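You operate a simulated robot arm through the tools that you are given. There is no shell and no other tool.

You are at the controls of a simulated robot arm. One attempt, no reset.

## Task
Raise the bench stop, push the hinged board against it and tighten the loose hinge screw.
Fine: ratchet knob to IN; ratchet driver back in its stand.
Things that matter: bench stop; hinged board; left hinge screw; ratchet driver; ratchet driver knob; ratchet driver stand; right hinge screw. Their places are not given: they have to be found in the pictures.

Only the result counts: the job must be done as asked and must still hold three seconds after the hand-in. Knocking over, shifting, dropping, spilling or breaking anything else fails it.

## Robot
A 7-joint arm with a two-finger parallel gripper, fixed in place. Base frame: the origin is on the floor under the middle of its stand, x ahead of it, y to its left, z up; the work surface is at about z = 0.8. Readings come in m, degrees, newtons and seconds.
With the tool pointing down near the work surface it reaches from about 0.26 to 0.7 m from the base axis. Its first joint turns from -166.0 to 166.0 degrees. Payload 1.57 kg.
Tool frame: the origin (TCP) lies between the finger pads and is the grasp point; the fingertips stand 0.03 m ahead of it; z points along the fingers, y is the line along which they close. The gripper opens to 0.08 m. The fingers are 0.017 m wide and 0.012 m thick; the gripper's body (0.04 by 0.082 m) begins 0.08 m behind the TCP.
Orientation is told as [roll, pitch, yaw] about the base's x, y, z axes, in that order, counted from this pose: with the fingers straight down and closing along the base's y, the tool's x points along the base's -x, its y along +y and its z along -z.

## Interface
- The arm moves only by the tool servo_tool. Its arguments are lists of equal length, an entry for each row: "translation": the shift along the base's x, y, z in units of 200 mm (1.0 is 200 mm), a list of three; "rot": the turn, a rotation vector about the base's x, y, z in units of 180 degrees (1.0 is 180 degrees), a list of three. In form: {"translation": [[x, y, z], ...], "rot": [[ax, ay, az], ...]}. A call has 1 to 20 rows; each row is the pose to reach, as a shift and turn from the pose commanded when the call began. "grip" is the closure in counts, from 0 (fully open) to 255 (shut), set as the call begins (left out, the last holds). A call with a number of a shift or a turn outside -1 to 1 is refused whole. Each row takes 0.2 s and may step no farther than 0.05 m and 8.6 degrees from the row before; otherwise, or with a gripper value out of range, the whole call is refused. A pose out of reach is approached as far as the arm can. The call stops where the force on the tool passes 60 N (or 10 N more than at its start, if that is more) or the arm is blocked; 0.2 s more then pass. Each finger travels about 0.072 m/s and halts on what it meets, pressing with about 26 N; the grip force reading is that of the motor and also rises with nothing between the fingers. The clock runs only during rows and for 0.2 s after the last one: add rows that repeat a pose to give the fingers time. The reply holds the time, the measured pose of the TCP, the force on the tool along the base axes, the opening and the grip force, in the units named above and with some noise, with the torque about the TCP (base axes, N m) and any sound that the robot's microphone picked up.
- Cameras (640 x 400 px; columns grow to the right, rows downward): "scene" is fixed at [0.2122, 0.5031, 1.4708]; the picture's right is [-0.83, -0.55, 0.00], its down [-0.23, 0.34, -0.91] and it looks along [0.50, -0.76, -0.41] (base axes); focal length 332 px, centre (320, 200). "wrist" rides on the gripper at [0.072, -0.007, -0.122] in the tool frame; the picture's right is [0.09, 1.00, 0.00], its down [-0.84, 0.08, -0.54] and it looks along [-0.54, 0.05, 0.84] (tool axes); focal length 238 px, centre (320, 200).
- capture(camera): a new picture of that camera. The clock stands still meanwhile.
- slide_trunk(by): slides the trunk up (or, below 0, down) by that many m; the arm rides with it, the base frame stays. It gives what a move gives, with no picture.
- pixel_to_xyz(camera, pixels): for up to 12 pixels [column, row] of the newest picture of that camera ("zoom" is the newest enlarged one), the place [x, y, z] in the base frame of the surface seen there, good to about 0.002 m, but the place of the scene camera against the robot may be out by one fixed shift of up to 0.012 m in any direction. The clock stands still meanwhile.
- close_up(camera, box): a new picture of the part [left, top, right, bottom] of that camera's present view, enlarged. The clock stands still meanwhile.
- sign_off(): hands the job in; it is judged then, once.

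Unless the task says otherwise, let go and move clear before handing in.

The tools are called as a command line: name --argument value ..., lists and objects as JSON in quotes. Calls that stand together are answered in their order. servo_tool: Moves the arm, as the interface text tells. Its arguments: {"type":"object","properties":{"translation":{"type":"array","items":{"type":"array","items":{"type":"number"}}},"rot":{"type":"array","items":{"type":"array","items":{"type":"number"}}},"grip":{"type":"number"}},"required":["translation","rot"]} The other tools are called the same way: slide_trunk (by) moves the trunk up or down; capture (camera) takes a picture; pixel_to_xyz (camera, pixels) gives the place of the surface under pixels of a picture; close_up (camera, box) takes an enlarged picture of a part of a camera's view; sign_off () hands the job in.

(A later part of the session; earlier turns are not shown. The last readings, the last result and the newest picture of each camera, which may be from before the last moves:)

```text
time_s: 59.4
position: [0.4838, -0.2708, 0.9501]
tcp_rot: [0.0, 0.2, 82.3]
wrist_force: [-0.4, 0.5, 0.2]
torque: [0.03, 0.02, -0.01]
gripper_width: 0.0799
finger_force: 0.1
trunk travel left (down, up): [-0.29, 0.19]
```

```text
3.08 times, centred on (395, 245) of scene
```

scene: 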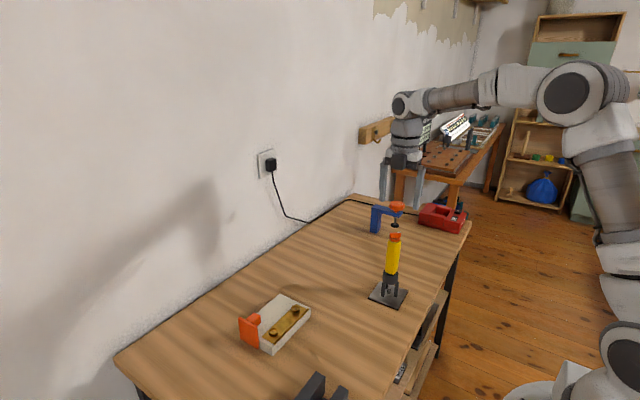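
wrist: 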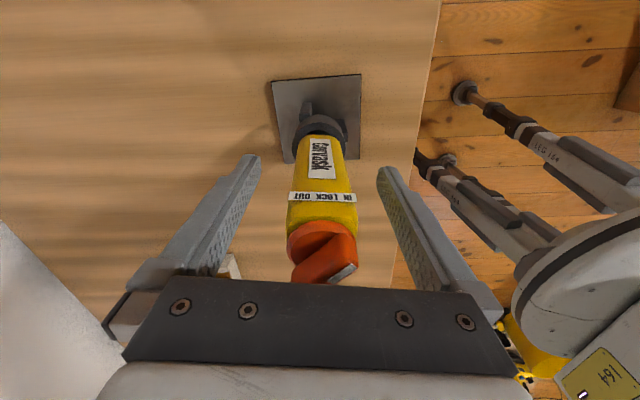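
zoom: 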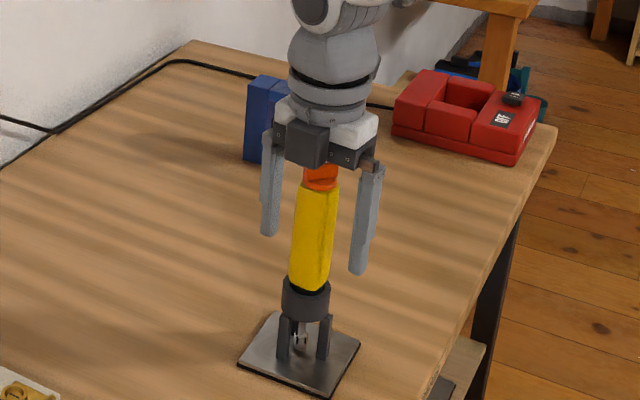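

The handle is centred (label at (323,197)) and square to the fingers, palm just above the knob. I'll close on the handle.

servo_tool --translation '[[0, 0, 0], [0, 0, 0], [0, 0, 0], [0, 0, 0]]' --rot '[[0, 0, 0], [0, 0, 0], [0, 0, 0], [0, 0, 0]]' --grip 255

capture --camera "wrist"

```text
time_s: 60.4
position: [0.4847, -0.2719, 0.9508]
tcp_rot: [-0.1, 0.2, 82.3]
wrist_force: [5.2, -1.5, -0.3]
torque: [-0.14, -0.46, -0.02]
gripper_width: 0.0333
finger_force: 26.0
trunk travel left (down, up): [-0.29, 0.19]
```

```text
taken
```

wrist: 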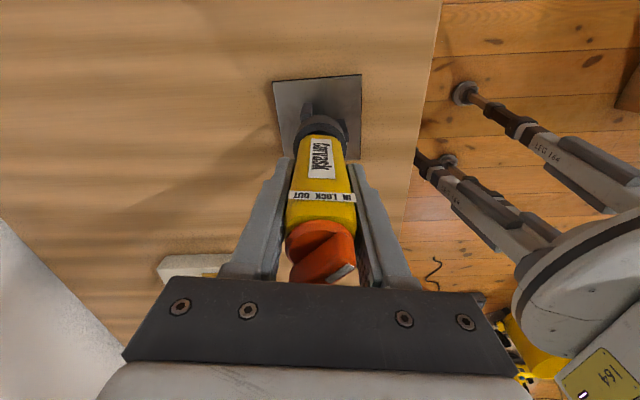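

The grip is secure at 33 mm width. I'll lift the driver straight up by 120 mm and check that the stand stays.

servo_tool --translation '[[0, 0, 0.05], [0, 0, 0.12], [0, 0, 0.2], [0, 0, 0.3], [0, 0, 0.42], [0, 0, 0.54], [0, 0, 0.6]]' --rot '[[0, 0, 0], [0, 0, 0], [0, 0, 0], [0, 0, 0], [0, 0, 0], [0, 0, 0], [0, 0, 0]]'

capture --camera "wrist"

close_up --camera "scene" --box '[340, 160, 450, 310]'

```text
time_s: 62.0
position: [0.485, -0.2704, 1.073]
tcp_rot: [-0.1, 0.1, 82.3]
wrist_force: [-0.1, -0.4, -4.8]
torque: [-0.03, -0.02, -0.01]
gripper_width: 0.0331
finger_force: 25.8
trunk travel left (down, up): [-0.29, 0.19]
```

```text
taken
```

wrist: 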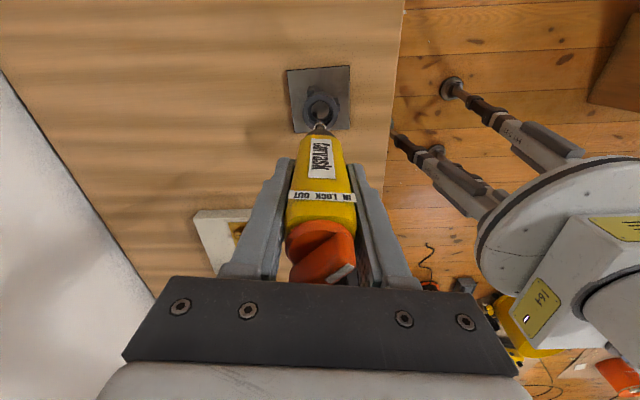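

```text
2.67 times, centred on (395, 235) of scene
```

zoom: 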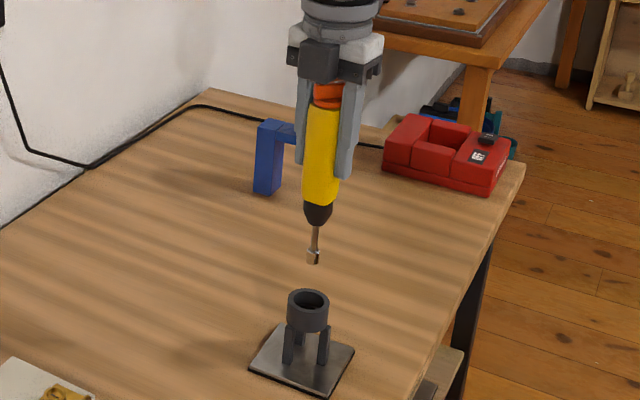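

The driver came out cleanly (4.8 N weight), stand in place. I'll look closely at its tip.

close_up --camera "scene" --box '[375, 210, 415, 265]'

close_up --camera "wrist" --box '[290, 90, 350, 160]'

```text
7.27 times, centred on (395, 238) of scene
```

zoom: 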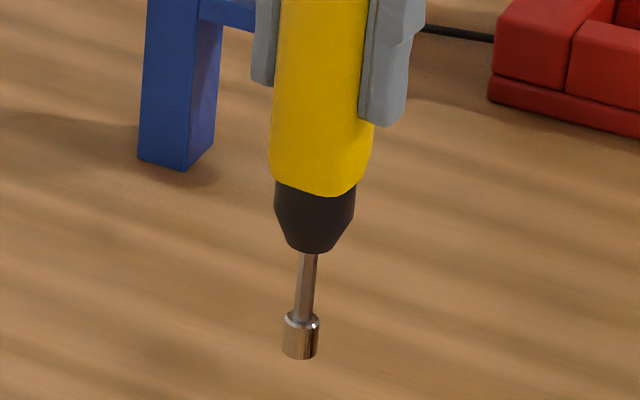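

```text
5.71 times, centred on (320, 125) of wrist
```

zoom: 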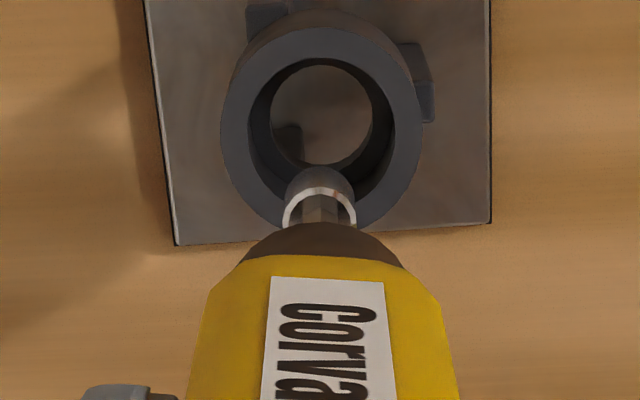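

pixel_to_xyz --camera "zoom" --pixels '[[320, 180], [300, 190], [340, 190], [320, 172], [320, 60], [250, 130], [395, 130], [320, 220]]'

close_up --camera "scene" --box '[375, 210, 415, 265]'

pixel_to_xyz --camera "zoom" --pixels '[[300, 355], [301, 340], [302, 318], [290, 340], [314, 340], [305, 270], [310, 250], [315, 190], [288, 320], [316, 320]]'

```text
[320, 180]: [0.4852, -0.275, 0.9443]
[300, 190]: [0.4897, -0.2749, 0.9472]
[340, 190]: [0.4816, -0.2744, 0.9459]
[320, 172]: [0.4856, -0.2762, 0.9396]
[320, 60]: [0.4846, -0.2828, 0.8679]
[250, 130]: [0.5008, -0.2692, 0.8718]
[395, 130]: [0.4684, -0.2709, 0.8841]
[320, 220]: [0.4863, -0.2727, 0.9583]
```

```text
7.27 times, centred on (395, 238) of scene
```

zoom: 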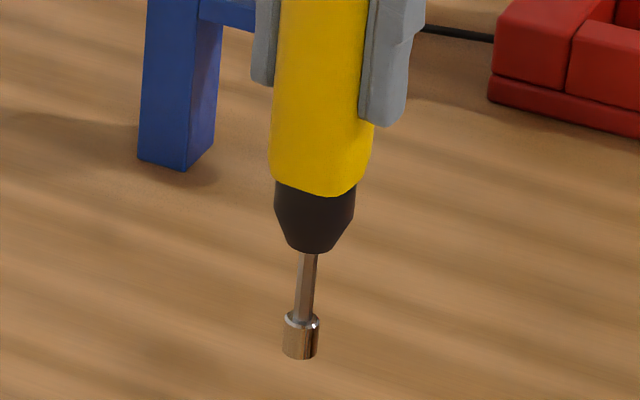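

```text
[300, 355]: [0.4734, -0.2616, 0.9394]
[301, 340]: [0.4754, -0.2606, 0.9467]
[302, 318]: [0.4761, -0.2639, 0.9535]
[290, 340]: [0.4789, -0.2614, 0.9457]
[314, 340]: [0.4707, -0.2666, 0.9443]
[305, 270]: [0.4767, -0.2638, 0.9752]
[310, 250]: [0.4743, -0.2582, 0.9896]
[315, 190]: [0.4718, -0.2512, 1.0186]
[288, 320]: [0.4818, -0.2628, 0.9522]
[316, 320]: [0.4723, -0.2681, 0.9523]
```

The bit tip sits about 134 mm below the TCP and directly under it (within 1 mm). I'll carry the driver at this height to above the loose screw.

servo_tool --translation '[[0.12, 0.16, 0], [0.24, 0.33, 0], [0.36, 0.49, 0], [0.48, 0.65, 0], [0.6, 0.82, 0]]' --rot '[[0, 0, 0], [0, 0, 0], [0, 0, 0], [0, 0, 0], [0, 0, 0]]'

servo_tool --translation '[[0.12, 0.16, 0], [0.22, 0.3, 0], [0.247, 0.334, 0]]' --rot '[[0, 0, 0], [0, 0, 0], [0, 0, 0]]'

capture --camera "wrist"

close_up --camera "scene" --box '[220, 200, 360, 360]'

```text
time_s: 63.2
position: [0.6056, -0.1049, 1.0732]
tcp_rot: [0.1, 0.1, 82.3]
wrist_force: [-0.7, -0.7, -3.2]
torque: [-0.01, -0.04, 0.02]
gripper_width: 0.0332
finger_force: 25.8
trunk travel left (down, up): [-0.29, 0.19]
```

```text
time_s: 64.0
position: [0.6538, -0.0401, 1.0724]
tcp_rot: [0.0, 0.1, 82.3]
wrist_force: [-0.4, -0.8, -3.1]
torque: [-0.02, -0.01, -0.01]
gripper_width: 0.0329
finger_force: 26.1
trunk travel left (down, up): [-0.29, 0.19]
```

```text
taken
```

wrist: 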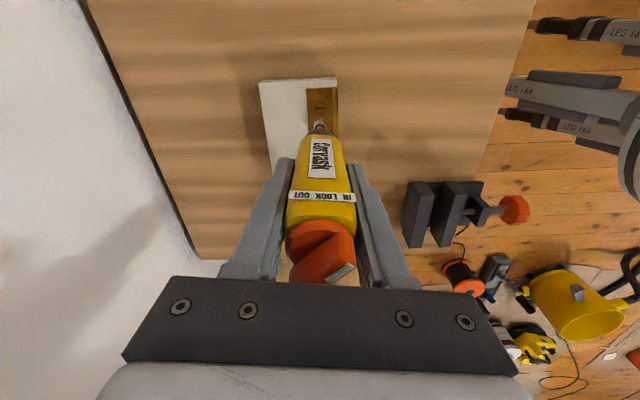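

```text
2.50 times, centred on (290, 280) of scene
```

zoom: 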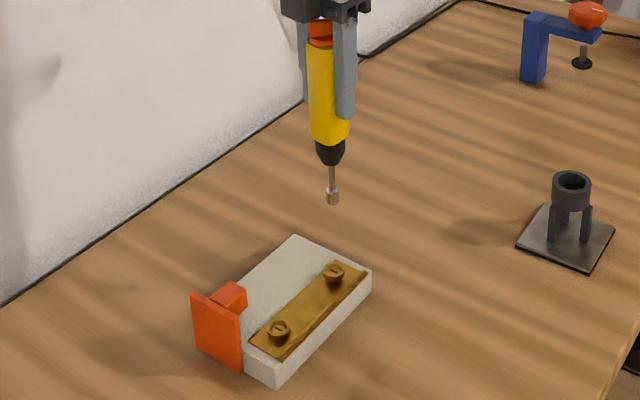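

I'm above the screw; it shows at (320,105) just beyond the bit. I'll measure both bit and screw in this view to refine alignment.

close_up --camera "wrist" --box '[295, 80, 350, 145]'

pixel_to_xyz --camera "zoom" --pixels '[[290, 150], [290, 130], [290, 170], [260, 150], [320, 150], [290, 250], [270, 260], [310, 260], [290, 265], [280, 240], [300, 240]]'

```text
6.15 times, centred on (322, 112) of wrist
```

zoom: 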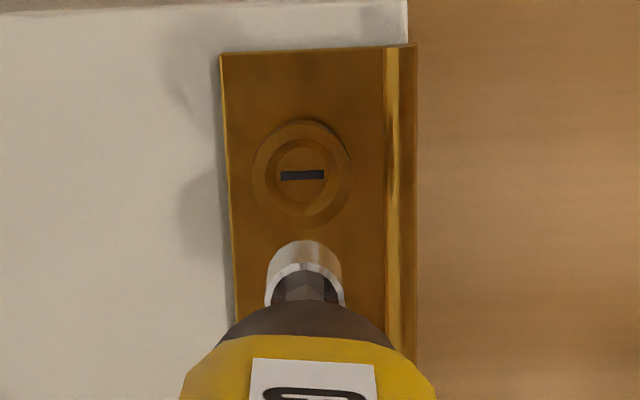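

```text
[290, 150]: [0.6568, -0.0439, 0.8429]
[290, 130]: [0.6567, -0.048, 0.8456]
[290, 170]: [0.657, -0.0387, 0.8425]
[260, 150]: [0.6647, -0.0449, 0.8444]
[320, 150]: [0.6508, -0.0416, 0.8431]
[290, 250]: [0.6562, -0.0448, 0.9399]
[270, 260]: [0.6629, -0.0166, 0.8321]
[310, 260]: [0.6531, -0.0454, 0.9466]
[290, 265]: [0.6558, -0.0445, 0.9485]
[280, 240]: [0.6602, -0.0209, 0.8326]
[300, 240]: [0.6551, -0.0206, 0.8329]
```

Bit at (0.6538, −0.039), screw at (0.6546, −0.0387): aligned within 1 mm. I'll nudge +0.8 mm in x and lower toward the head, stopping just above expected contact.

servo_tool --translation '[[0.004, 0, -0.12], [0.004, 0, -0.26], [0.004, 0, -0.38], [0.004, 0, -0.43], [0.004, 0, -0.45]]' --rot '[[0, 0, 0], [0, 0, 0], [0, 0, 0], [0, 0, 0], [0, 0, 0]]'

close_up --camera "scene" --box '[260, 240, 350, 350]'

close_up --camera "wrist" --box '[285, 85, 360, 165]'

```text
time_s: 65.2
position: [0.6541, -0.0401, 0.9839]
tcp_rot: [0.0, 0.1, 82.3]
wrist_force: [-1.0, 1.0, 0.5]
torque: [0.08, 0.14, 0.0]
gripper_width: 0.0331
finger_force: 25.4
trunk travel left (down, up): [-0.29, 0.19]
```

```text
3.64 times, centred on (305, 295) of scene
```

zoom: 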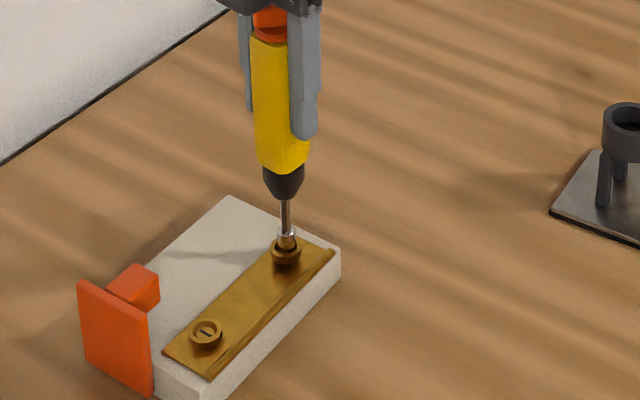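

```text
5.00 times, centred on (322, 125) of wrist
```

zoom: 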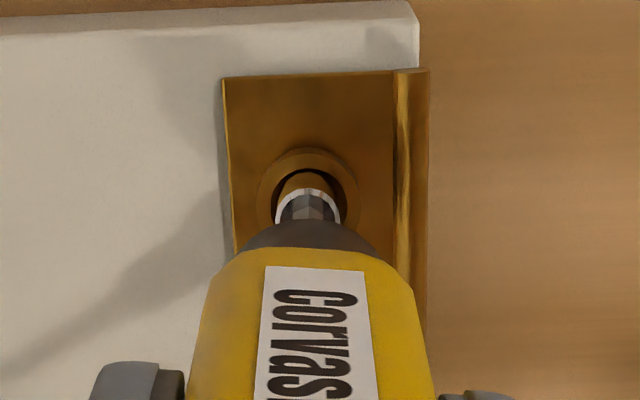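

The force shifted from −4 N to +0.5 N, so the bit has just touched the head, and the picture shows the sleeve inside the rim. I'll press down gently 2 mm and read the force.

servo_tool --translation '[[0, 0, -0.005], [0, 0, -0.01], [0, 0, -0.01]]' --rot '[[0, 0, 0], [0, 0, 0], [0, 0, 0]]'

```text
time_s: 66.0
position: [0.6544, -0.0398, 0.9824]
tcp_rot: [0.0, 0.0, 82.3]
wrist_force: [-2.9, 1.4, 4.4]
torque: [0.05, 0.2, -0.03]
gripper_width: 0.0327
finger_force: 25.8
trunk travel left (down, up): [-0.29, 0.19]
```

Small side forces (−2.9, +1.4 N) suggest the funnel wants the bit ~1 mm toward −x, +y. I'll shift accordingly while keeping the light press.

servo_tool --translation '[[-0.003, 0.002, 0], [-0.006, 0.004, 0], [-0.006, 0.004, -0.005], [-0.006, 0.004, -0.01]]' --rot '[[0, 0, 0], [0, 0, 0], [0, 0, 0], [0, 0, 0]]'

close_up --camera "wrist" --box '[295, 95, 350, 150]'

```text
time_s: 67.0
position: [0.6537, -0.0407, 0.981]
tcp_rot: [-0.3, 0.1, 82.2]
wrist_force: [1.4, -1.0, 16.5]
torque: [-0.13, -0.11, 0.01]
gripper_width: 0.0331
finger_force: 25.8
trunk travel left (down, up): [-0.29, 0.19]
```

```text
7.27 times, centred on (322, 122) of wrist
```

zoom: 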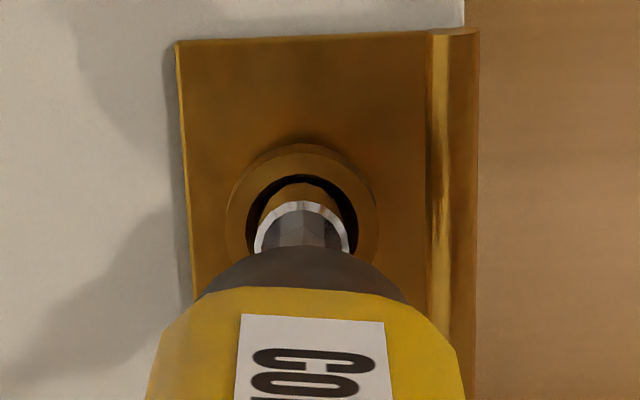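

The bit is seated centrally with ~16 N of press and small side forces. I'll now turn clockwise (negative z) 40° and watch torque and sound.

servo_tool --translation '[[0, 0, 0], [0, 0, 0], [0, 0, 0], [0, 0, 0], [0, 0, 0]]' --rot '[[0, 0, -0.0445], [0, 0, -0.089], [0, 0, -0.1335], [0, 0, -0.178], [0, 0, -0.2222]]'

close_up --camera "scene" --box '[260, 220, 350, 350]'

close_up --camera "wrist" --box '[280, 80, 370, 210]'

```text
time_s: 68.2
position: [0.652, -0.0392, 0.9804]
tcp_rot: [-0.2, 0.0, 42.2]
wrist_force: [1.4, -0.3, 23.2]
torque: [0.01, -0.25, 0.05]
gripper_width: 0.0329
finger_force: 26.0
trunk travel left (down, up): [-0.29, 0.19]
```

```text
3.08 times, centred on (305, 285) of scene
```

zoom: 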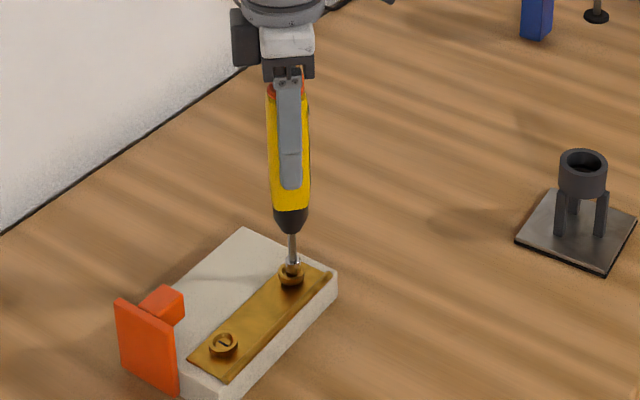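

```text
3.08 times, centred on (325, 145) of wrist
```

zoom: 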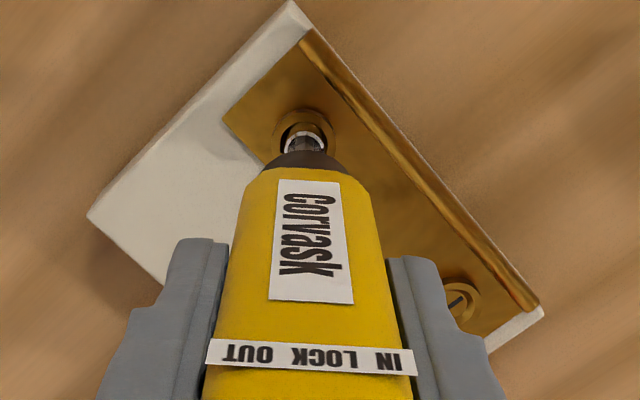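

The tool turned 40° with little torque (0.05 N·m) yet. I'll continue clockwise another 80° to see if the bit catches the slot or the screw follows.

servo_tool --translation '[[0, 0, 0], [0, 0, 0], [0, 0, 0], [0, 0, 0], [0, 0, 0], [0, 0, 0], [0, 0, 0], [0, 0, 0], [0, 0, 0], [0, 0, 0]]' --rot '[[0, 0, -0.0445], [0, 0, -0.089], [0, 0, -0.1335], [0, 0, -0.178], [0, 0, -0.2222], [0, 0, -0.2667], [0, 0, -0.311], [0, 0, -0.3556], [0, 0, -0.4], [0, 0, -0.4445]]'

close_up --camera "scene" --box '[260, 220, 350, 350]'

capture --camera "wrist"

```text
time_s: 70.4
position: [0.6527, -0.0382, 0.9788]
tcp_rot: [0.0, 0.1, -37.8]
wrist_force: [3.1, -1.2, 13.4]
torque: [-0.19, -0.43, 0.05]
gripper_width: 0.0329
finger_force: 26.3
trunk travel left (down, up): [-0.29, 0.19]
```

```text
3.08 times, centred on (305, 285) of scene
```

zoom: 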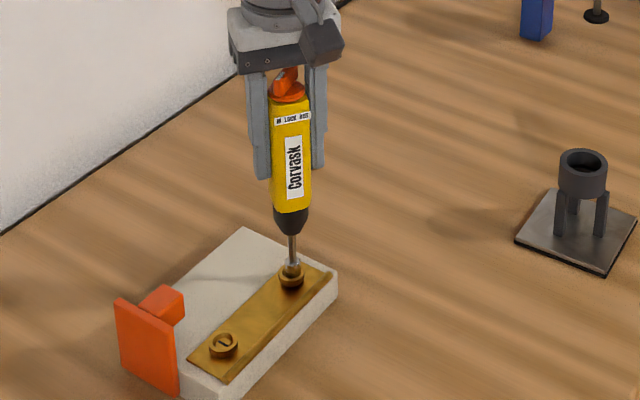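

```text
taken
```

wrist: 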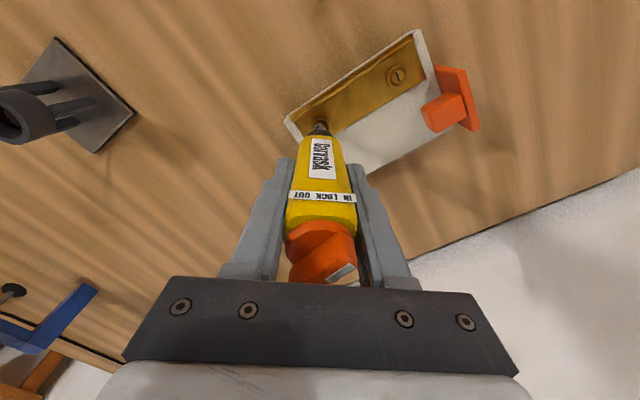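

The z reading dropped ~2 mm and the press eased while turning, which suggests the screw is going in. I'll continue clockwise with a slight feed downward.

servo_tool --translation '[[0, 0, -0.001], [0, 0, -0.002], [0, 0, -0.003], [0, 0, -0.004], [0, 0, -0.005], [0, 0, -0.006], [0, 0, -0.007], [0, 0, -0.008]]' --rot '[[0, 0, -0.0445], [0, 0, -0.089], [0, 0, -0.1335], [0, 0, -0.178], [0, 0, -0.2222], [0, 0, -0.2667], [0, 0, -0.311], [0, 0, -0.3556]]'

close_up --camera "scene" --box '[260, 220, 350, 350]'

```text
time_s: 72.2
position: [0.6539, -0.0391, 0.978]
tcp_rot: [0.0, 0.2, -101.9]
wrist_force: [-1.3, 1.0, 14.8]
torque: [0.14, 0.11, 0.02]
gripper_width: 0.033
finger_force: 26.4
trunk travel left (down, up): [-0.29, 0.19]
```

```text
3.08 times, centred on (305, 285) of scene
```

zoom: 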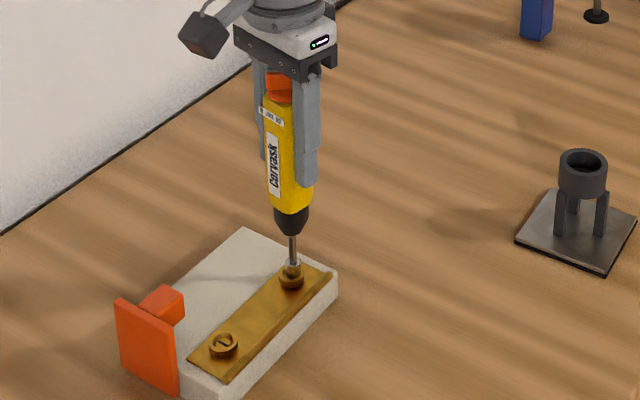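

The screw keeps lowering (z 0.978). I'll try continuing clockwise another 56° in case the wrist allows it.

servo_tool --translation '[[0, 0, -0.001], [0, 0, -0.002], [0, 0, -0.003], [0, 0, -0.004], [0, 0, -0.005], [0, 0, -0.006], [0, 0, -0.007]]' --rot '[[0, 0, -0.0445], [0, 0, -0.089], [0, 0, -0.1335], [0, 0, -0.178], [0, 0, -0.2222], [0, 0, -0.2667], [0, 0, -0.311]]'

```text
time_s: 73.8
position: [0.652, -0.0408, 0.9775]
tcp_rot: [0.0, 0.2, -157.8]
wrist_force: [1.9, -1.3, 20.9]
torque: [-0.1, -0.17, 0.04]
gripper_width: 0.0328
finger_force: 25.8
trunk travel left (down, up): [-0.29, 0.19]
```

Commanded depth fell 3 mm with nearly the same press, so the screw has sunk ~2 mm over 240°. Now I'll ratchet back counter-clockwise, first 40°, checking sound and torque.

servo_tool --translation '[[0, 0, 0.01], [0, 0, 0.01], [0, 0, 0.01], [0, 0, 0.01], [0, 0, 0.01]]' --rot '[[0, 0, 0.0445], [0, 0, 0.089], [0, 0, 0.1335], [0, 0, 0.178], [0, 0, 0.2222]]'

close_up --camera "wrist" --box '[280, 80, 370, 160]'

```text
time_s: 75.0
position: [0.6512, -0.0389, 0.9774]
tcp_rot: [-0.1, 0.1, -117.6]
wrist_force: [4.1, 2.6, 6.3]
torque: [0.29, -0.42, -0.01]
gripper_width: 0.0327
finger_force: 26.0
trunk travel left (down, up): [-0.29, 0.19]
```

```text
5.00 times, centred on (325, 120) of wrist
```

zoom: 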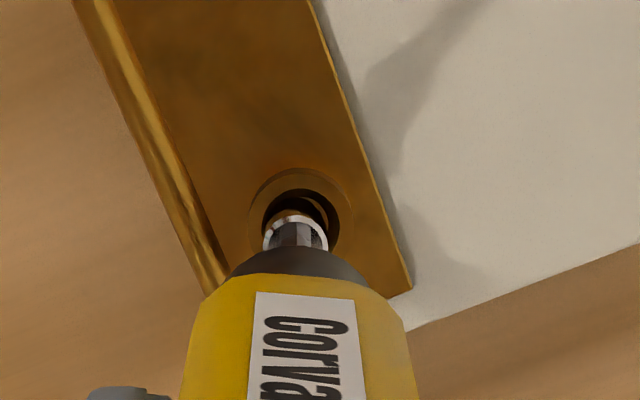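

Torque stays near zero on the back-stroke and the bit remains in the recess, so the ratchet is freewheeling. I'll bring the tool back counter-clockwise toward +90°.

servo_tool --translation '[[0, 0, 0], [0, 0, 0], [0, 0, 0], [0, 0, 0], [0, 0, 0], [0, 0, 0], [0, 0, 0], [0, 0, 0], [0, 0, 0], [0, 0, 0], [0, 0, 0], [0, 0, 0], [0, 0, 0]]' --rot '[[0, 0, 0.0445], [0, 0, 0.089], [0, 0, 0.1335], [0, 0, 0.178], [0, 0, 0.2222], [0, 0, 0.2667], [0, 0, 0.311], [0, 0, 0.3556], [0, 0, 0.4], [0, 0, 0.4445], [0, 0, 0.489], [0, 0, 0.5333], [0, 0, 0.5778]]'

servo_tool --translation '[[0, 0, 0], [0, 0, 0], [0, 0, 0], [0, 0, 0], [0, 0, 0], [0, 0, 0], [0, 0, 0], [0, 0, 0], [0, 0, 0], [0, 0, 0], [0, 0, 0], [0, 0, 0], [0, 0, 0]]' --rot '[[0, 0, 0.0445], [0, 0, 0.089], [0, 0, 0.1335], [0, 0, 0.178], [0, 0, 0.2222], [0, 0, 0.2667], [0, 0, 0.311], [0, 0, 0.3556], [0, 0, 0.4], [0, 0, 0.4445], [0, 0, 0.489], [0, 0, 0.5333], [0, 0, 0.5778]]'

capture --camera "wrist"

close_up --camera "scene" --box '[260, 240, 350, 350]'

```text
time_s: 77.8
position: [0.6535, -0.0395, 0.9778]
tcp_rot: [0.0, 0.1, -13.6]
wrist_force: [0.1, -0.3, -3.9]
torque: [0.0, 0.02, 0.0]
gripper_width: 0.0329
finger_force: 26.3
trunk travel left (down, up): [-0.29, 0.19]
```

```text
time_s: 80.6
position: [0.6534, -0.0385, 0.9779]
tcp_rot: [-0.1, 0.0, 90.5]
wrist_force: [-0.2, 0.2, -2.2]
torque: [0.0, -0.02, -0.01]
gripper_width: 0.0327
finger_force: 25.6
trunk travel left (down, up): [-0.29, 0.19]
```

```text
taken
```

wrist: 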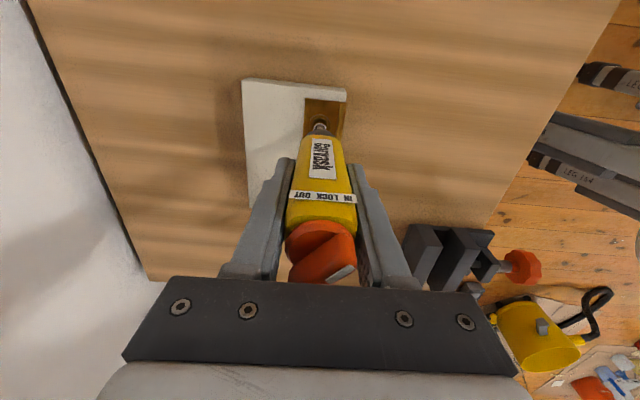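

```text
3.64 times, centred on (305, 295) of scene
```

zoom: 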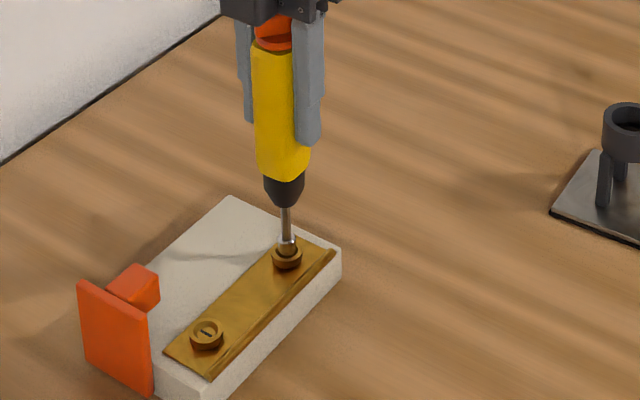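

The label position in the grip is unchanged (no slip), yet the bit now hangs free at the same height — I need to see the screw itself. I'll lift 40 mm and look at its slot angle and height.

servo_tool --translation '[[0, 0, 0.05], [0, 0, 0.12], [0, 0, 0.2], [0, 0, 0.3], [0, 0, 0.4]]' --rot '[[0, 0, 0], [0, 0, 0], [0, 0, 0], [0, 0, 0], [0, 0, 0]]'

close_up --camera "wrist" --box '[295, 80, 350, 145]'

close_up --camera "scene" --box '[265, 280, 325, 340]'

```text
time_s: 81.8
position: [0.6534, -0.0395, 1.0584]
tcp_rot: [0.0, 0.0, 90.2]
wrist_force: [-0.6, 0.4, -3.6]
torque: [0.0, -0.01, -0.02]
gripper_width: 0.0326
finger_force: 25.7
trunk travel left (down, up): [-0.29, 0.19]
```

```text
6.15 times, centred on (322, 112) of wrist
```

zoom: 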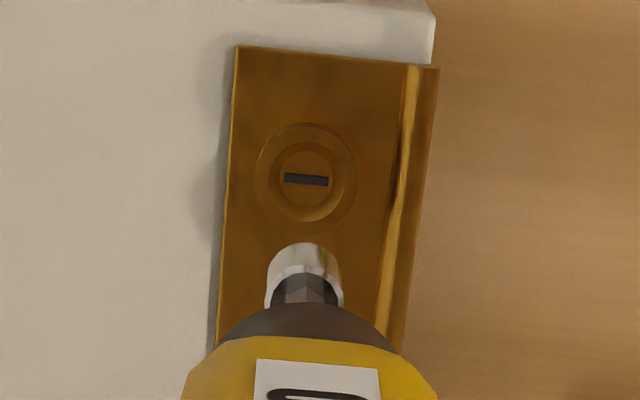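

```text
6.67 times, centred on (295, 310) of scene
```

zoom: 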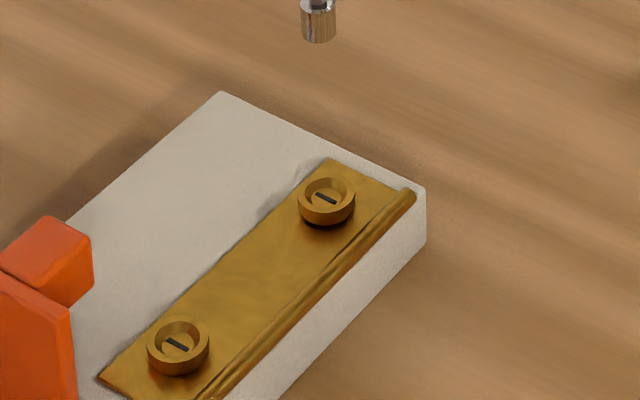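

pixel_to_xyz --camera "zoom" --pixels '[[326, 198], [310, 185], [345, 205], [326, 183], [305, 195], [178, 343], [160, 340], [200, 350], [180, 325], [250, 270], [345, 175], [130, 375]]'

close_up --camera "wrist" --box '[290, 80, 345, 125]'

pixel_to_xyz --camera "zoom" --pixels '[[325, 250], [325, 175], [325, 325], [255, 250], [395, 250], [325, 280], [200, 100], [450, 330]]'

```text
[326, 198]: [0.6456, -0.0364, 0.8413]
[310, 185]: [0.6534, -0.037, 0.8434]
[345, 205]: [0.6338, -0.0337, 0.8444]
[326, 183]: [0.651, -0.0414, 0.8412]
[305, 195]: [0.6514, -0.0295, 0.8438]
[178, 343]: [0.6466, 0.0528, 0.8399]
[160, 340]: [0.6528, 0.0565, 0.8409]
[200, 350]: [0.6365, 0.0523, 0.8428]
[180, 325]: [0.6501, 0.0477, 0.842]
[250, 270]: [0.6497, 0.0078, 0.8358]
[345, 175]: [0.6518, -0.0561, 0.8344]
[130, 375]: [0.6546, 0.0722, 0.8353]
```

```text
8.89 times, centred on (318, 102) of wrist
```

zoom: 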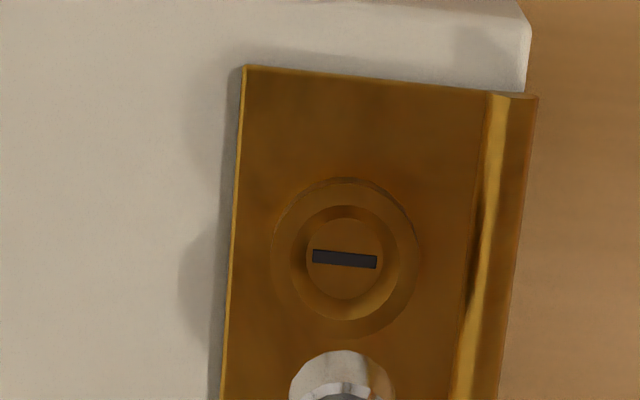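

```text
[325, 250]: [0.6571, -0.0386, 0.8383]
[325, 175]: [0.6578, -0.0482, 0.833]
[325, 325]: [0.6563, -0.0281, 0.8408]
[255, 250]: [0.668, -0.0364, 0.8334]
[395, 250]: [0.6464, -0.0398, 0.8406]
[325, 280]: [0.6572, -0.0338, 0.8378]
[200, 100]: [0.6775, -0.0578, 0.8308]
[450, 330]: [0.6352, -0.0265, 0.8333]
```

The wrist view shows the loose screw's recess has sunk from z≈0.842 to ≈0.838, now level with the other (0.838). I'll do another stroke to make sure it's fully tight: lower again until firm contact.

servo_tool --translation '[[0, 0, -0.15], [0, 0, -0.3], [0, 0, -0.38], [0, 0, -0.405], [0, 0, -0.41], [0, 0, -0.415]]' --rot '[[0, 0, 0], [0, 0, 0], [0, 0, 0], [0, 0, 0], [0, 0, 0], [0, 0, 0]]'

```text
time_s: 83.2
position: [0.6526, -0.0386, 0.9778]
tcp_rot: [-0.1, 0.2, 90.4]
wrist_force: [0.4, -1.3, 10.1]
torque: [-0.31, -0.08, 0.0]
gripper_width: 0.0325
finger_force: 26.2
trunk travel left (down, up): [-0.29, 0.19]
```

Contact is now ~3 mm lower than at first. I'll turn clockwise again in stages, watching the press force and torque.

servo_tool --translation '[[0, 0, -0.005], [0, 0, -0.005], [0, 0, -0.005], [0, 0, -0.005], [0, 0, -0.005], [0, 0, -0.005]]' --rot '[[0, 0, -0.0445], [0, 0, -0.089], [0, 0, -0.1335], [0, 0, -0.178], [0, 0, -0.2222], [0, 0, -0.2667]]'

servo_tool --translation '[[0, 0, 0], [0, 0, 0], [0, 0, 0], [0, 0, 0], [0, 0, 0], [0, 0, 0]]' --rot '[[0, 0, -0.0445], [0, 0, -0.089], [0, 0, -0.1335], [0, 0, -0.178], [0, 0, -0.2222], [0, 0, -0.2667]]'

servo_tool --translation '[[0, 0, 0], [0, 0, 0], [0, 0, 0], [0, 0, 0], [0, 0, 0], [0, 0, 0]]' --rot '[[0, 0, -0.0445], [0, 0, -0.089], [0, 0, -0.1335], [0, 0, -0.178], [0, 0, -0.2222], [0, 0, -0.2667]]'

```text
time_s: 84.6
position: [0.6526, -0.0393, 0.9766]
tcp_rot: [-0.2, -0.2, 42.1]
wrist_force: [-1.4, 1.7, 26.7]
torque: [0.18, 0.14, 0.04]
gripper_width: 0.0328
finger_force: 26.2
trunk travel left (down, up): [-0.29, 0.19]
```

```text
time_s: 86.0
position: [0.6529, -0.0396, 0.9755]
tcp_rot: [-0.1, -0.1, -6.0]
wrist_force: [2.2, -0.2, 23.2]
torque: [-0.12, -0.31, 0.01]
gripper_width: 0.0327
finger_force: 26.1
trunk travel left (down, up): [-0.29, 0.19]
```

```text
time_s: 87.4
position: [0.6529, -0.0396, 0.9764]
tcp_rot: [0.1, -0.1, -53.9]
wrist_force: [0.1, -1.4, 24.0]
torque: [-0.18, -0.06, 0.04]
gripper_width: 0.0328
finger_force: 26.3
trunk travel left (down, up): [-0.29, 0.19]
```

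No further sinking during this stroke (press steady at ~24 N), hinting the screw is home. I'll complete the stroke and then inspect the slot's angle.

servo_tool --translation '[[0, 0, 0], [0, 0, 0], [0, 0, 0], [0, 0, 0], [0, 0, 0], [0, 0, 0]]' --rot '[[0, 0, -0.0445], [0, 0, -0.089], [0, 0, -0.1335], [0, 0, -0.178], [0, 0, -0.2222], [0, 0, -0.2667]]'

servo_tool --translation '[[0, 0, 0], [0, 0, 0], [0, 0, 0], [0, 0, 0], [0, 0, 0], [0, 0, 0]]' --rot '[[0, 0, -0.0445], [0, 0, -0.089], [0, 0, -0.1335], [0, 0, -0.178], [0, 0, -0.2222], [0, 0, -0.2667]]'

close_up --camera "wrist" --box '[280, 80, 370, 160]'

```text
time_s: 88.8
position: [0.652, -0.0395, 0.9758]
tcp_rot: [0.2, 0.1, -101.9]
wrist_force: [1.3, -1.6, 25.0]
torque: [-0.17, -0.19, 0.03]
gripper_width: 0.0329
finger_force: 25.6
trunk travel left (down, up): [-0.29, 0.19]
```

```text
time_s: 90.2
position: [0.653, -0.039, 0.9751]
tcp_rot: [0.1, 0.2, -149.9]
wrist_force: [-0.9, -0.3, 24.8]
torque: [-0.06, -0.01, 0.0]
gripper_width: 0.0328
finger_force: 26.0
trunk travel left (down, up): [-0.29, 0.19]
```

```text
5.00 times, centred on (325, 120) of wrist
```

zoom: 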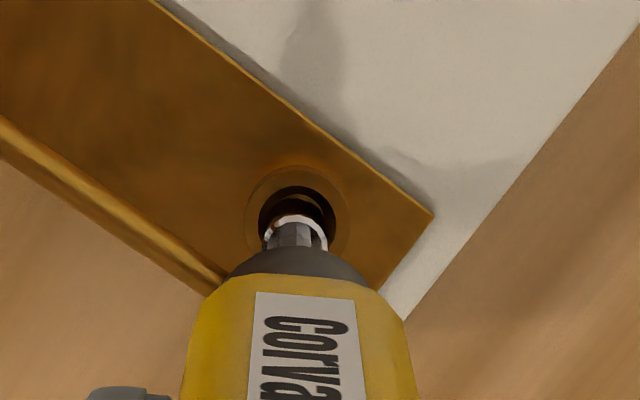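

Press force was constant over the whole 240° stroke, so nothing sank further. I'll lift here without rotating back and look at the slot.

servo_tool --translation '[[0, 0, 0.05], [0, 0, 0.12], [0, 0, 0.2], [0, 0, 0.3], [0, 0, 0.4]]' --rot '[[0, 0, 0], [0, 0, 0], [0, 0, 0], [0, 0, 0], [0, 0, 0]]'

capture --camera "wrist"

close_up --camera "wrist" --box '[290, 70, 355, 135]'

close_up --camera "scene" --box '[265, 285, 325, 340]'

```text
time_s: 91.4
position: [0.6534, -0.0409, 1.0542]
tcp_rot: [-0.1, 0.1, -149.7]
wrist_force: [0.4, -0.7, -3.7]
torque: [0.01, 0.01, -0.01]
gripper_width: 0.0329
finger_force: 26.2
trunk travel left (down, up): [-0.29, 0.19]
```

```text
taken
```

wrist: 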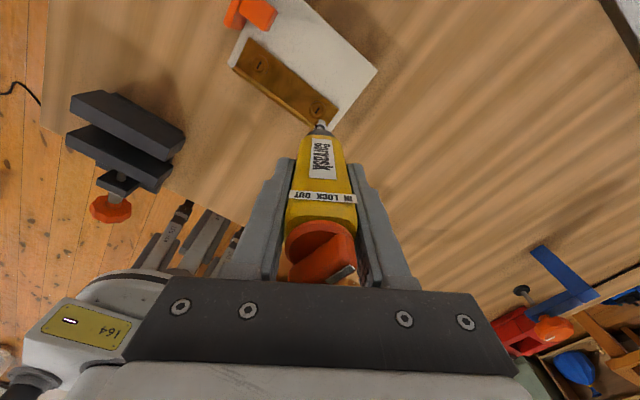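

```text
6.15 times, centred on (322, 102) of wrist
```

zoom: 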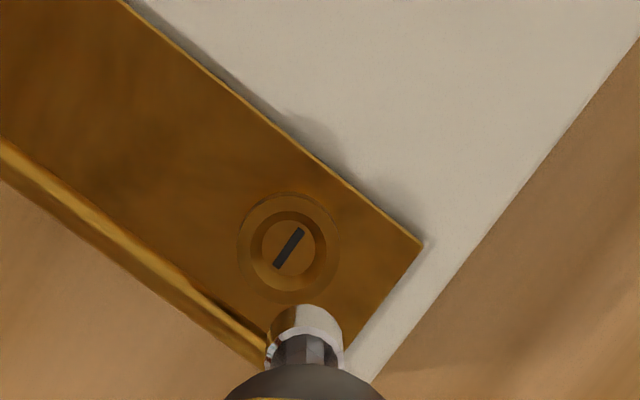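

```text
7.27 times, centred on (295, 312) of scene
```

zoom: 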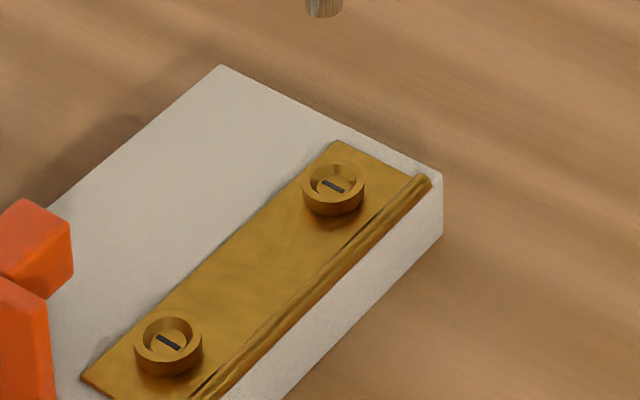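

Both slots look parallel, as a fully seated screw would. I'll compare the two heads' heights carefully from both cameras.

pixel_to_xyz --camera "zoom" --pixels '[[330, 183], [338, 192], [335, 176], [165, 340], [173, 350], [168, 333], [270, 230], [230, 290], [308, 190], [141, 348], [334, 205], [168, 366]]'

close_up --camera "wrist" --box '[225, 30, 345, 130]'

pixel_to_xyz --camera "wrist" --pixels '[[317, 109], [315, 112], [319, 106], [316, 107], [261, 64], [259, 67], [263, 61], [260, 65], [290, 85], [285, 92], [300, 90]]'

```text
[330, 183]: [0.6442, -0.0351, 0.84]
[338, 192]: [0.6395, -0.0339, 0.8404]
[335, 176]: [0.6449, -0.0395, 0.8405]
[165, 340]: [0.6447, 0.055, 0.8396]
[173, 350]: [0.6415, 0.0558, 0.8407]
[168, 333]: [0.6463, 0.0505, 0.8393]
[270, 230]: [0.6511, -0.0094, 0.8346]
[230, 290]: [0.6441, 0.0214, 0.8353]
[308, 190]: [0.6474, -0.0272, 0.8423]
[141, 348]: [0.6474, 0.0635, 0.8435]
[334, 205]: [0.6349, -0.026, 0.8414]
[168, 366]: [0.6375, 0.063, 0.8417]
```

```text
4.00 times, centred on (285, 80) of wrist
```

zoom: 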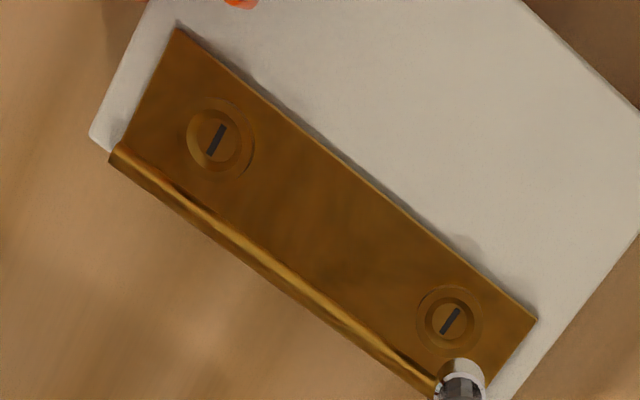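

```text
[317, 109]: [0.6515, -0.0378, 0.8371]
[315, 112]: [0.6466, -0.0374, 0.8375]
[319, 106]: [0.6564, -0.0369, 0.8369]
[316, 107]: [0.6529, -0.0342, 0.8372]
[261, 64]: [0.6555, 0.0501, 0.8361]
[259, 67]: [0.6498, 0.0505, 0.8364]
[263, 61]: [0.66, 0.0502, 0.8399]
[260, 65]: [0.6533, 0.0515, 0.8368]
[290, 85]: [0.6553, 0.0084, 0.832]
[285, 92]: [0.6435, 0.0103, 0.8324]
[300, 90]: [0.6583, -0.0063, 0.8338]
```

Heads are now level within noise (scene 0.840 vs 0.840; wrist 0.837 vs 0.836). I'll compare the slot angles in base coordinates to judge whether it is fully home.

close_up --camera "wrist" --box '[305, 98, 331, 120]'

close_up --camera "wrist" --box '[248, 53, 274, 75]'

close_up --camera "scene" --box '[290, 300, 312, 320]'

close_up --camera "scene" --box '[265, 320, 290, 342]'

```text
16.00 times, centred on (318, 109) of wrist
```

zoom: 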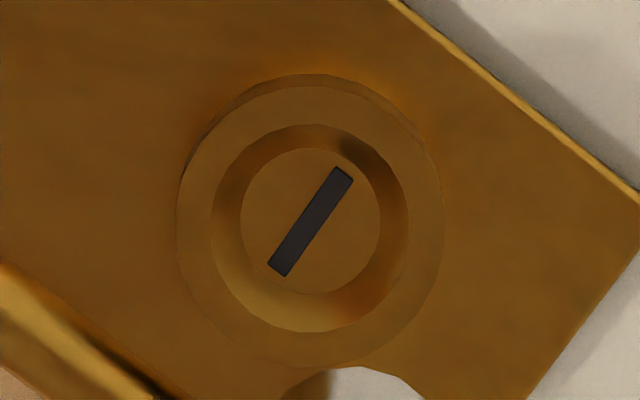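

```text
16.00 times, centred on (261, 64) of wrist
```

zoom: 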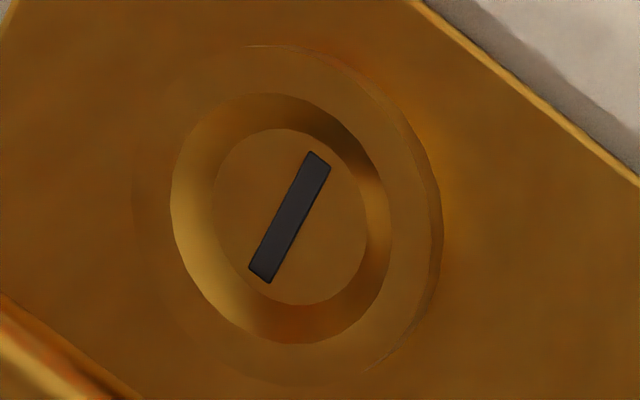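

```text
16.00 times, centred on (301, 310) of scene
```

zoom: 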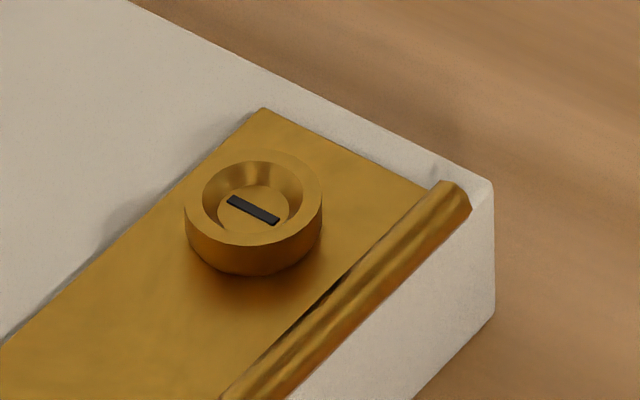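

```text
16.00 times, centred on (278, 331) of scene
```

zoom: 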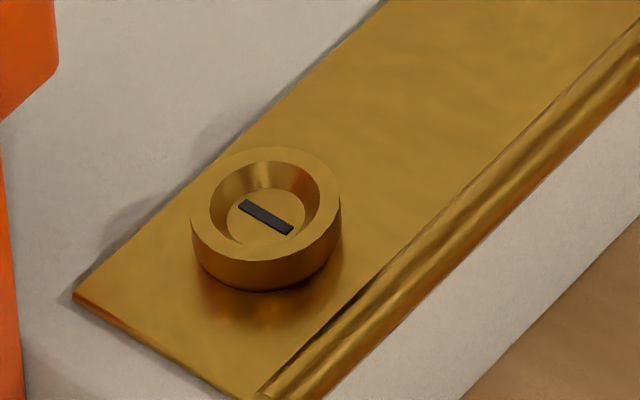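

The two heads are at the same height and both slots are parallel to the plate edge (within ~1–2°): the screw is home. Now I'll carry the driver back, undoing the rotation, to above the stand.

servo_tool --translation '[[0, 0, 0.03], [-0.01, -0.02, 0.06], [-0.03, -0.05, 0.095], [-0.06, -0.09, 0.095], [-0.09, -0.13, 0.095], [-0.12, -0.17, 0.095], [-0.15, -0.21, 0.095], [-0.18, -0.25, 0.095], [-0.21, -0.29, 0.095], [-0.24, -0.33, 0.095], [-0.27, -0.37, 0.095], [-0.3, -0.42, 0.095], [-0.33, -0.46, 0.095], [-0.36, -0.5, 0.095], [-0.4, -0.55, 0.095]]' --rot '[[0, 0, 0.043], [0, 0, 0.086], [0, 0, 0.129], [0, 0, 0.172], [0, 0, 0.215], [0, 0, 0.258], [0, 0, 0.301], [0, 0, 0.344], [0, 0, 0.387], [0, 0, 0.43], [0, 0, 0.473], [0, 0, 0.516], [0, 0, 0.559], [0, 0, 0.602], [0, 0, 0.6445]]'

servo_tool --translation '[[-0.03, -0.04, 0], [-0.06, -0.08, 0], [-0.09, -0.12, 0], [-0.12, -0.16, 0], [-0.15, -0.2, 0], [-0.18, -0.24, 0], [-0.21, -0.28, 0], [-0.24, -0.32, 0], [-0.27, -0.36, 0], [-0.3, -0.41, 0], [-0.33, -0.45, 0], [-0.36, -0.49, 0], [-0.39, -0.53, 0], [-0.42, -0.57, 0], [-0.445, -0.608, 0]]' --rot '[[0, 0, 0.043], [0, 0, 0.086], [0, 0, 0.129], [0, 0, 0.172], [0, 0, 0.215], [0, 0, 0.258], [0, 0, 0.301], [0, 0, 0.344], [0, 0, 0.387], [0, 0, 0.43], [0, 0, 0.473], [0, 0, 0.516], [0, 0, 0.559], [0, 0, 0.602], [0, 0, 0.6445]]'

capture --camera "wrist"

capture --camera "scene"

```text
time_s: 94.6
position: [0.5722, -0.1492, 1.0721]
tcp_rot: [0.0, 0.0, -33.6]
wrist_force: [0.3, 1.1, -3.8]
torque: [0.0, 0.03, 0.03]
gripper_width: 0.0327
finger_force: 25.8
trunk travel left (down, up): [-0.29, 0.19]
```

```text
time_s: 97.8
position: [0.4845, -0.2713, 1.0735]
tcp_rot: [0.0, 0.0, 82.5]
wrist_force: [0.5, 0.3, -3.0]
torque: [-0.01, 0.01, -0.02]
gripper_width: 0.0326
finger_force: 26.0
trunk travel left (down, up): [-0.29, 0.19]
```

```text
taken
```

wrist: 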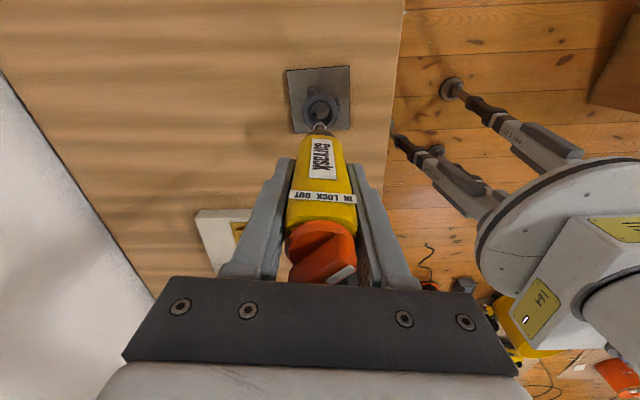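

```text
taken
```

scene: 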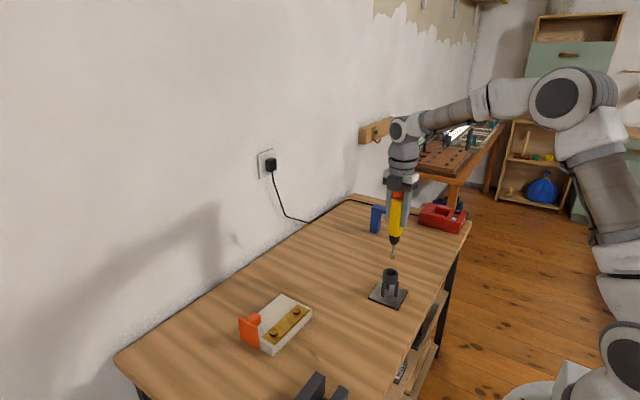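

I'm back at the lift-off pose. I'll compare the bit against the ring before lowering.

close_up --camera "wrist" --box '[290, 90, 350, 160]'

pixel_to_xyz --camera "zoom" --pixels '[[320, 180], [300, 190], [340, 190], [320, 40], [240, 110], [405, 110], [245, 130], [400, 130]]'

```text
5.71 times, centred on (320, 125) of wrist
```

zoom: 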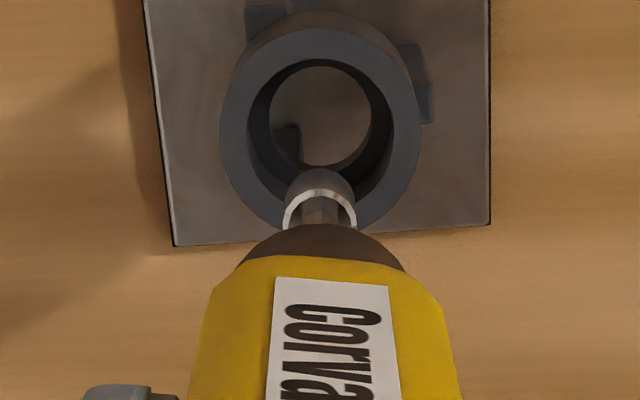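

```text
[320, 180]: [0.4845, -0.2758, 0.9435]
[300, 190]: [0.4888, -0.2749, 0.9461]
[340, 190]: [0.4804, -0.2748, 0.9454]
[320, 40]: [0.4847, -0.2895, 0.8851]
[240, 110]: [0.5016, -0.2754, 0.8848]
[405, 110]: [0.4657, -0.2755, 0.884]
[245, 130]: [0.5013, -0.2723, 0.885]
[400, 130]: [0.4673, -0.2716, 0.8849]
```

The bit is in the same place over the ring as right after lift-off. I'll lower slowly along the same path and watch the force.

servo_tool --translation '[[0, 0, -0.1], [0, 0, -0.2], [0, 0, -0.3], [0, 0, -0.38], [0, 0, -0.45], [0, 0, -0.5], [0, 0, -0.54], [0, 0, -0.57], [0, 0, -0.585]]' --rot '[[0, 0, 0], [0, 0, 0], [0, 0, 0], [0, 0, 0], [0, 0, 0], [0, 0, 0], [0, 0, 0], [0, 0, 0], [0, 0, 0]]'

close_up --camera "scene" --box '[345, 190, 435, 310]'

```text
time_s: 99.8
position: [0.485, -0.272, 0.9547]
tcp_rot: [0.0, 0.1, 82.3]
wrist_force: [0.5, 0.1, -3.6]
torque: [0.0, 0.01, 0.04]
gripper_width: 0.0329
finger_force: 25.8
trunk travel left (down, up): [-0.29, 0.19]
```

```text
3.33 times, centred on (390, 250) of scene
```

zoom: 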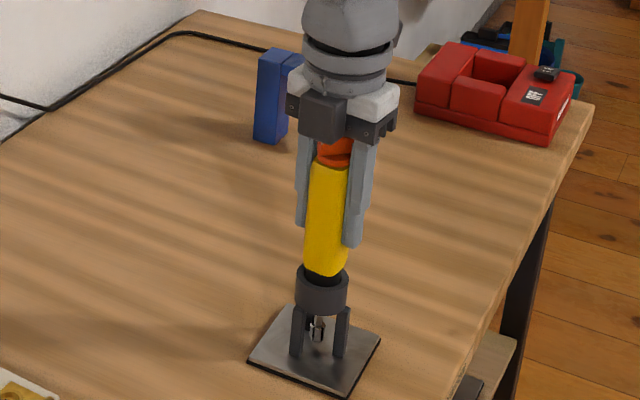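

It slid in cleanly (no contact force). I'll lower the last 3 mm until it rests.

servo_tool --translation '[[0, 0, -0.005], [0, 0, -0.01], [0, 0, -0.0145], [0, 0, -0.0145]]' --rot '[[0, 0, 0], [0, 0, 0], [0, 0, 0], [0, 0, 0]]'

```text
time_s: 100.8
position: [0.4848, -0.2713, 0.9529]
tcp_rot: [0.1, 0.1, 82.3]
wrist_force: [-0.5, -0.3, -3.4]
torque: [-0.02, 0.0, -0.02]
gripper_width: 0.0327
finger_force: 25.6
trunk travel left (down, up): [-0.29, 0.19]
```

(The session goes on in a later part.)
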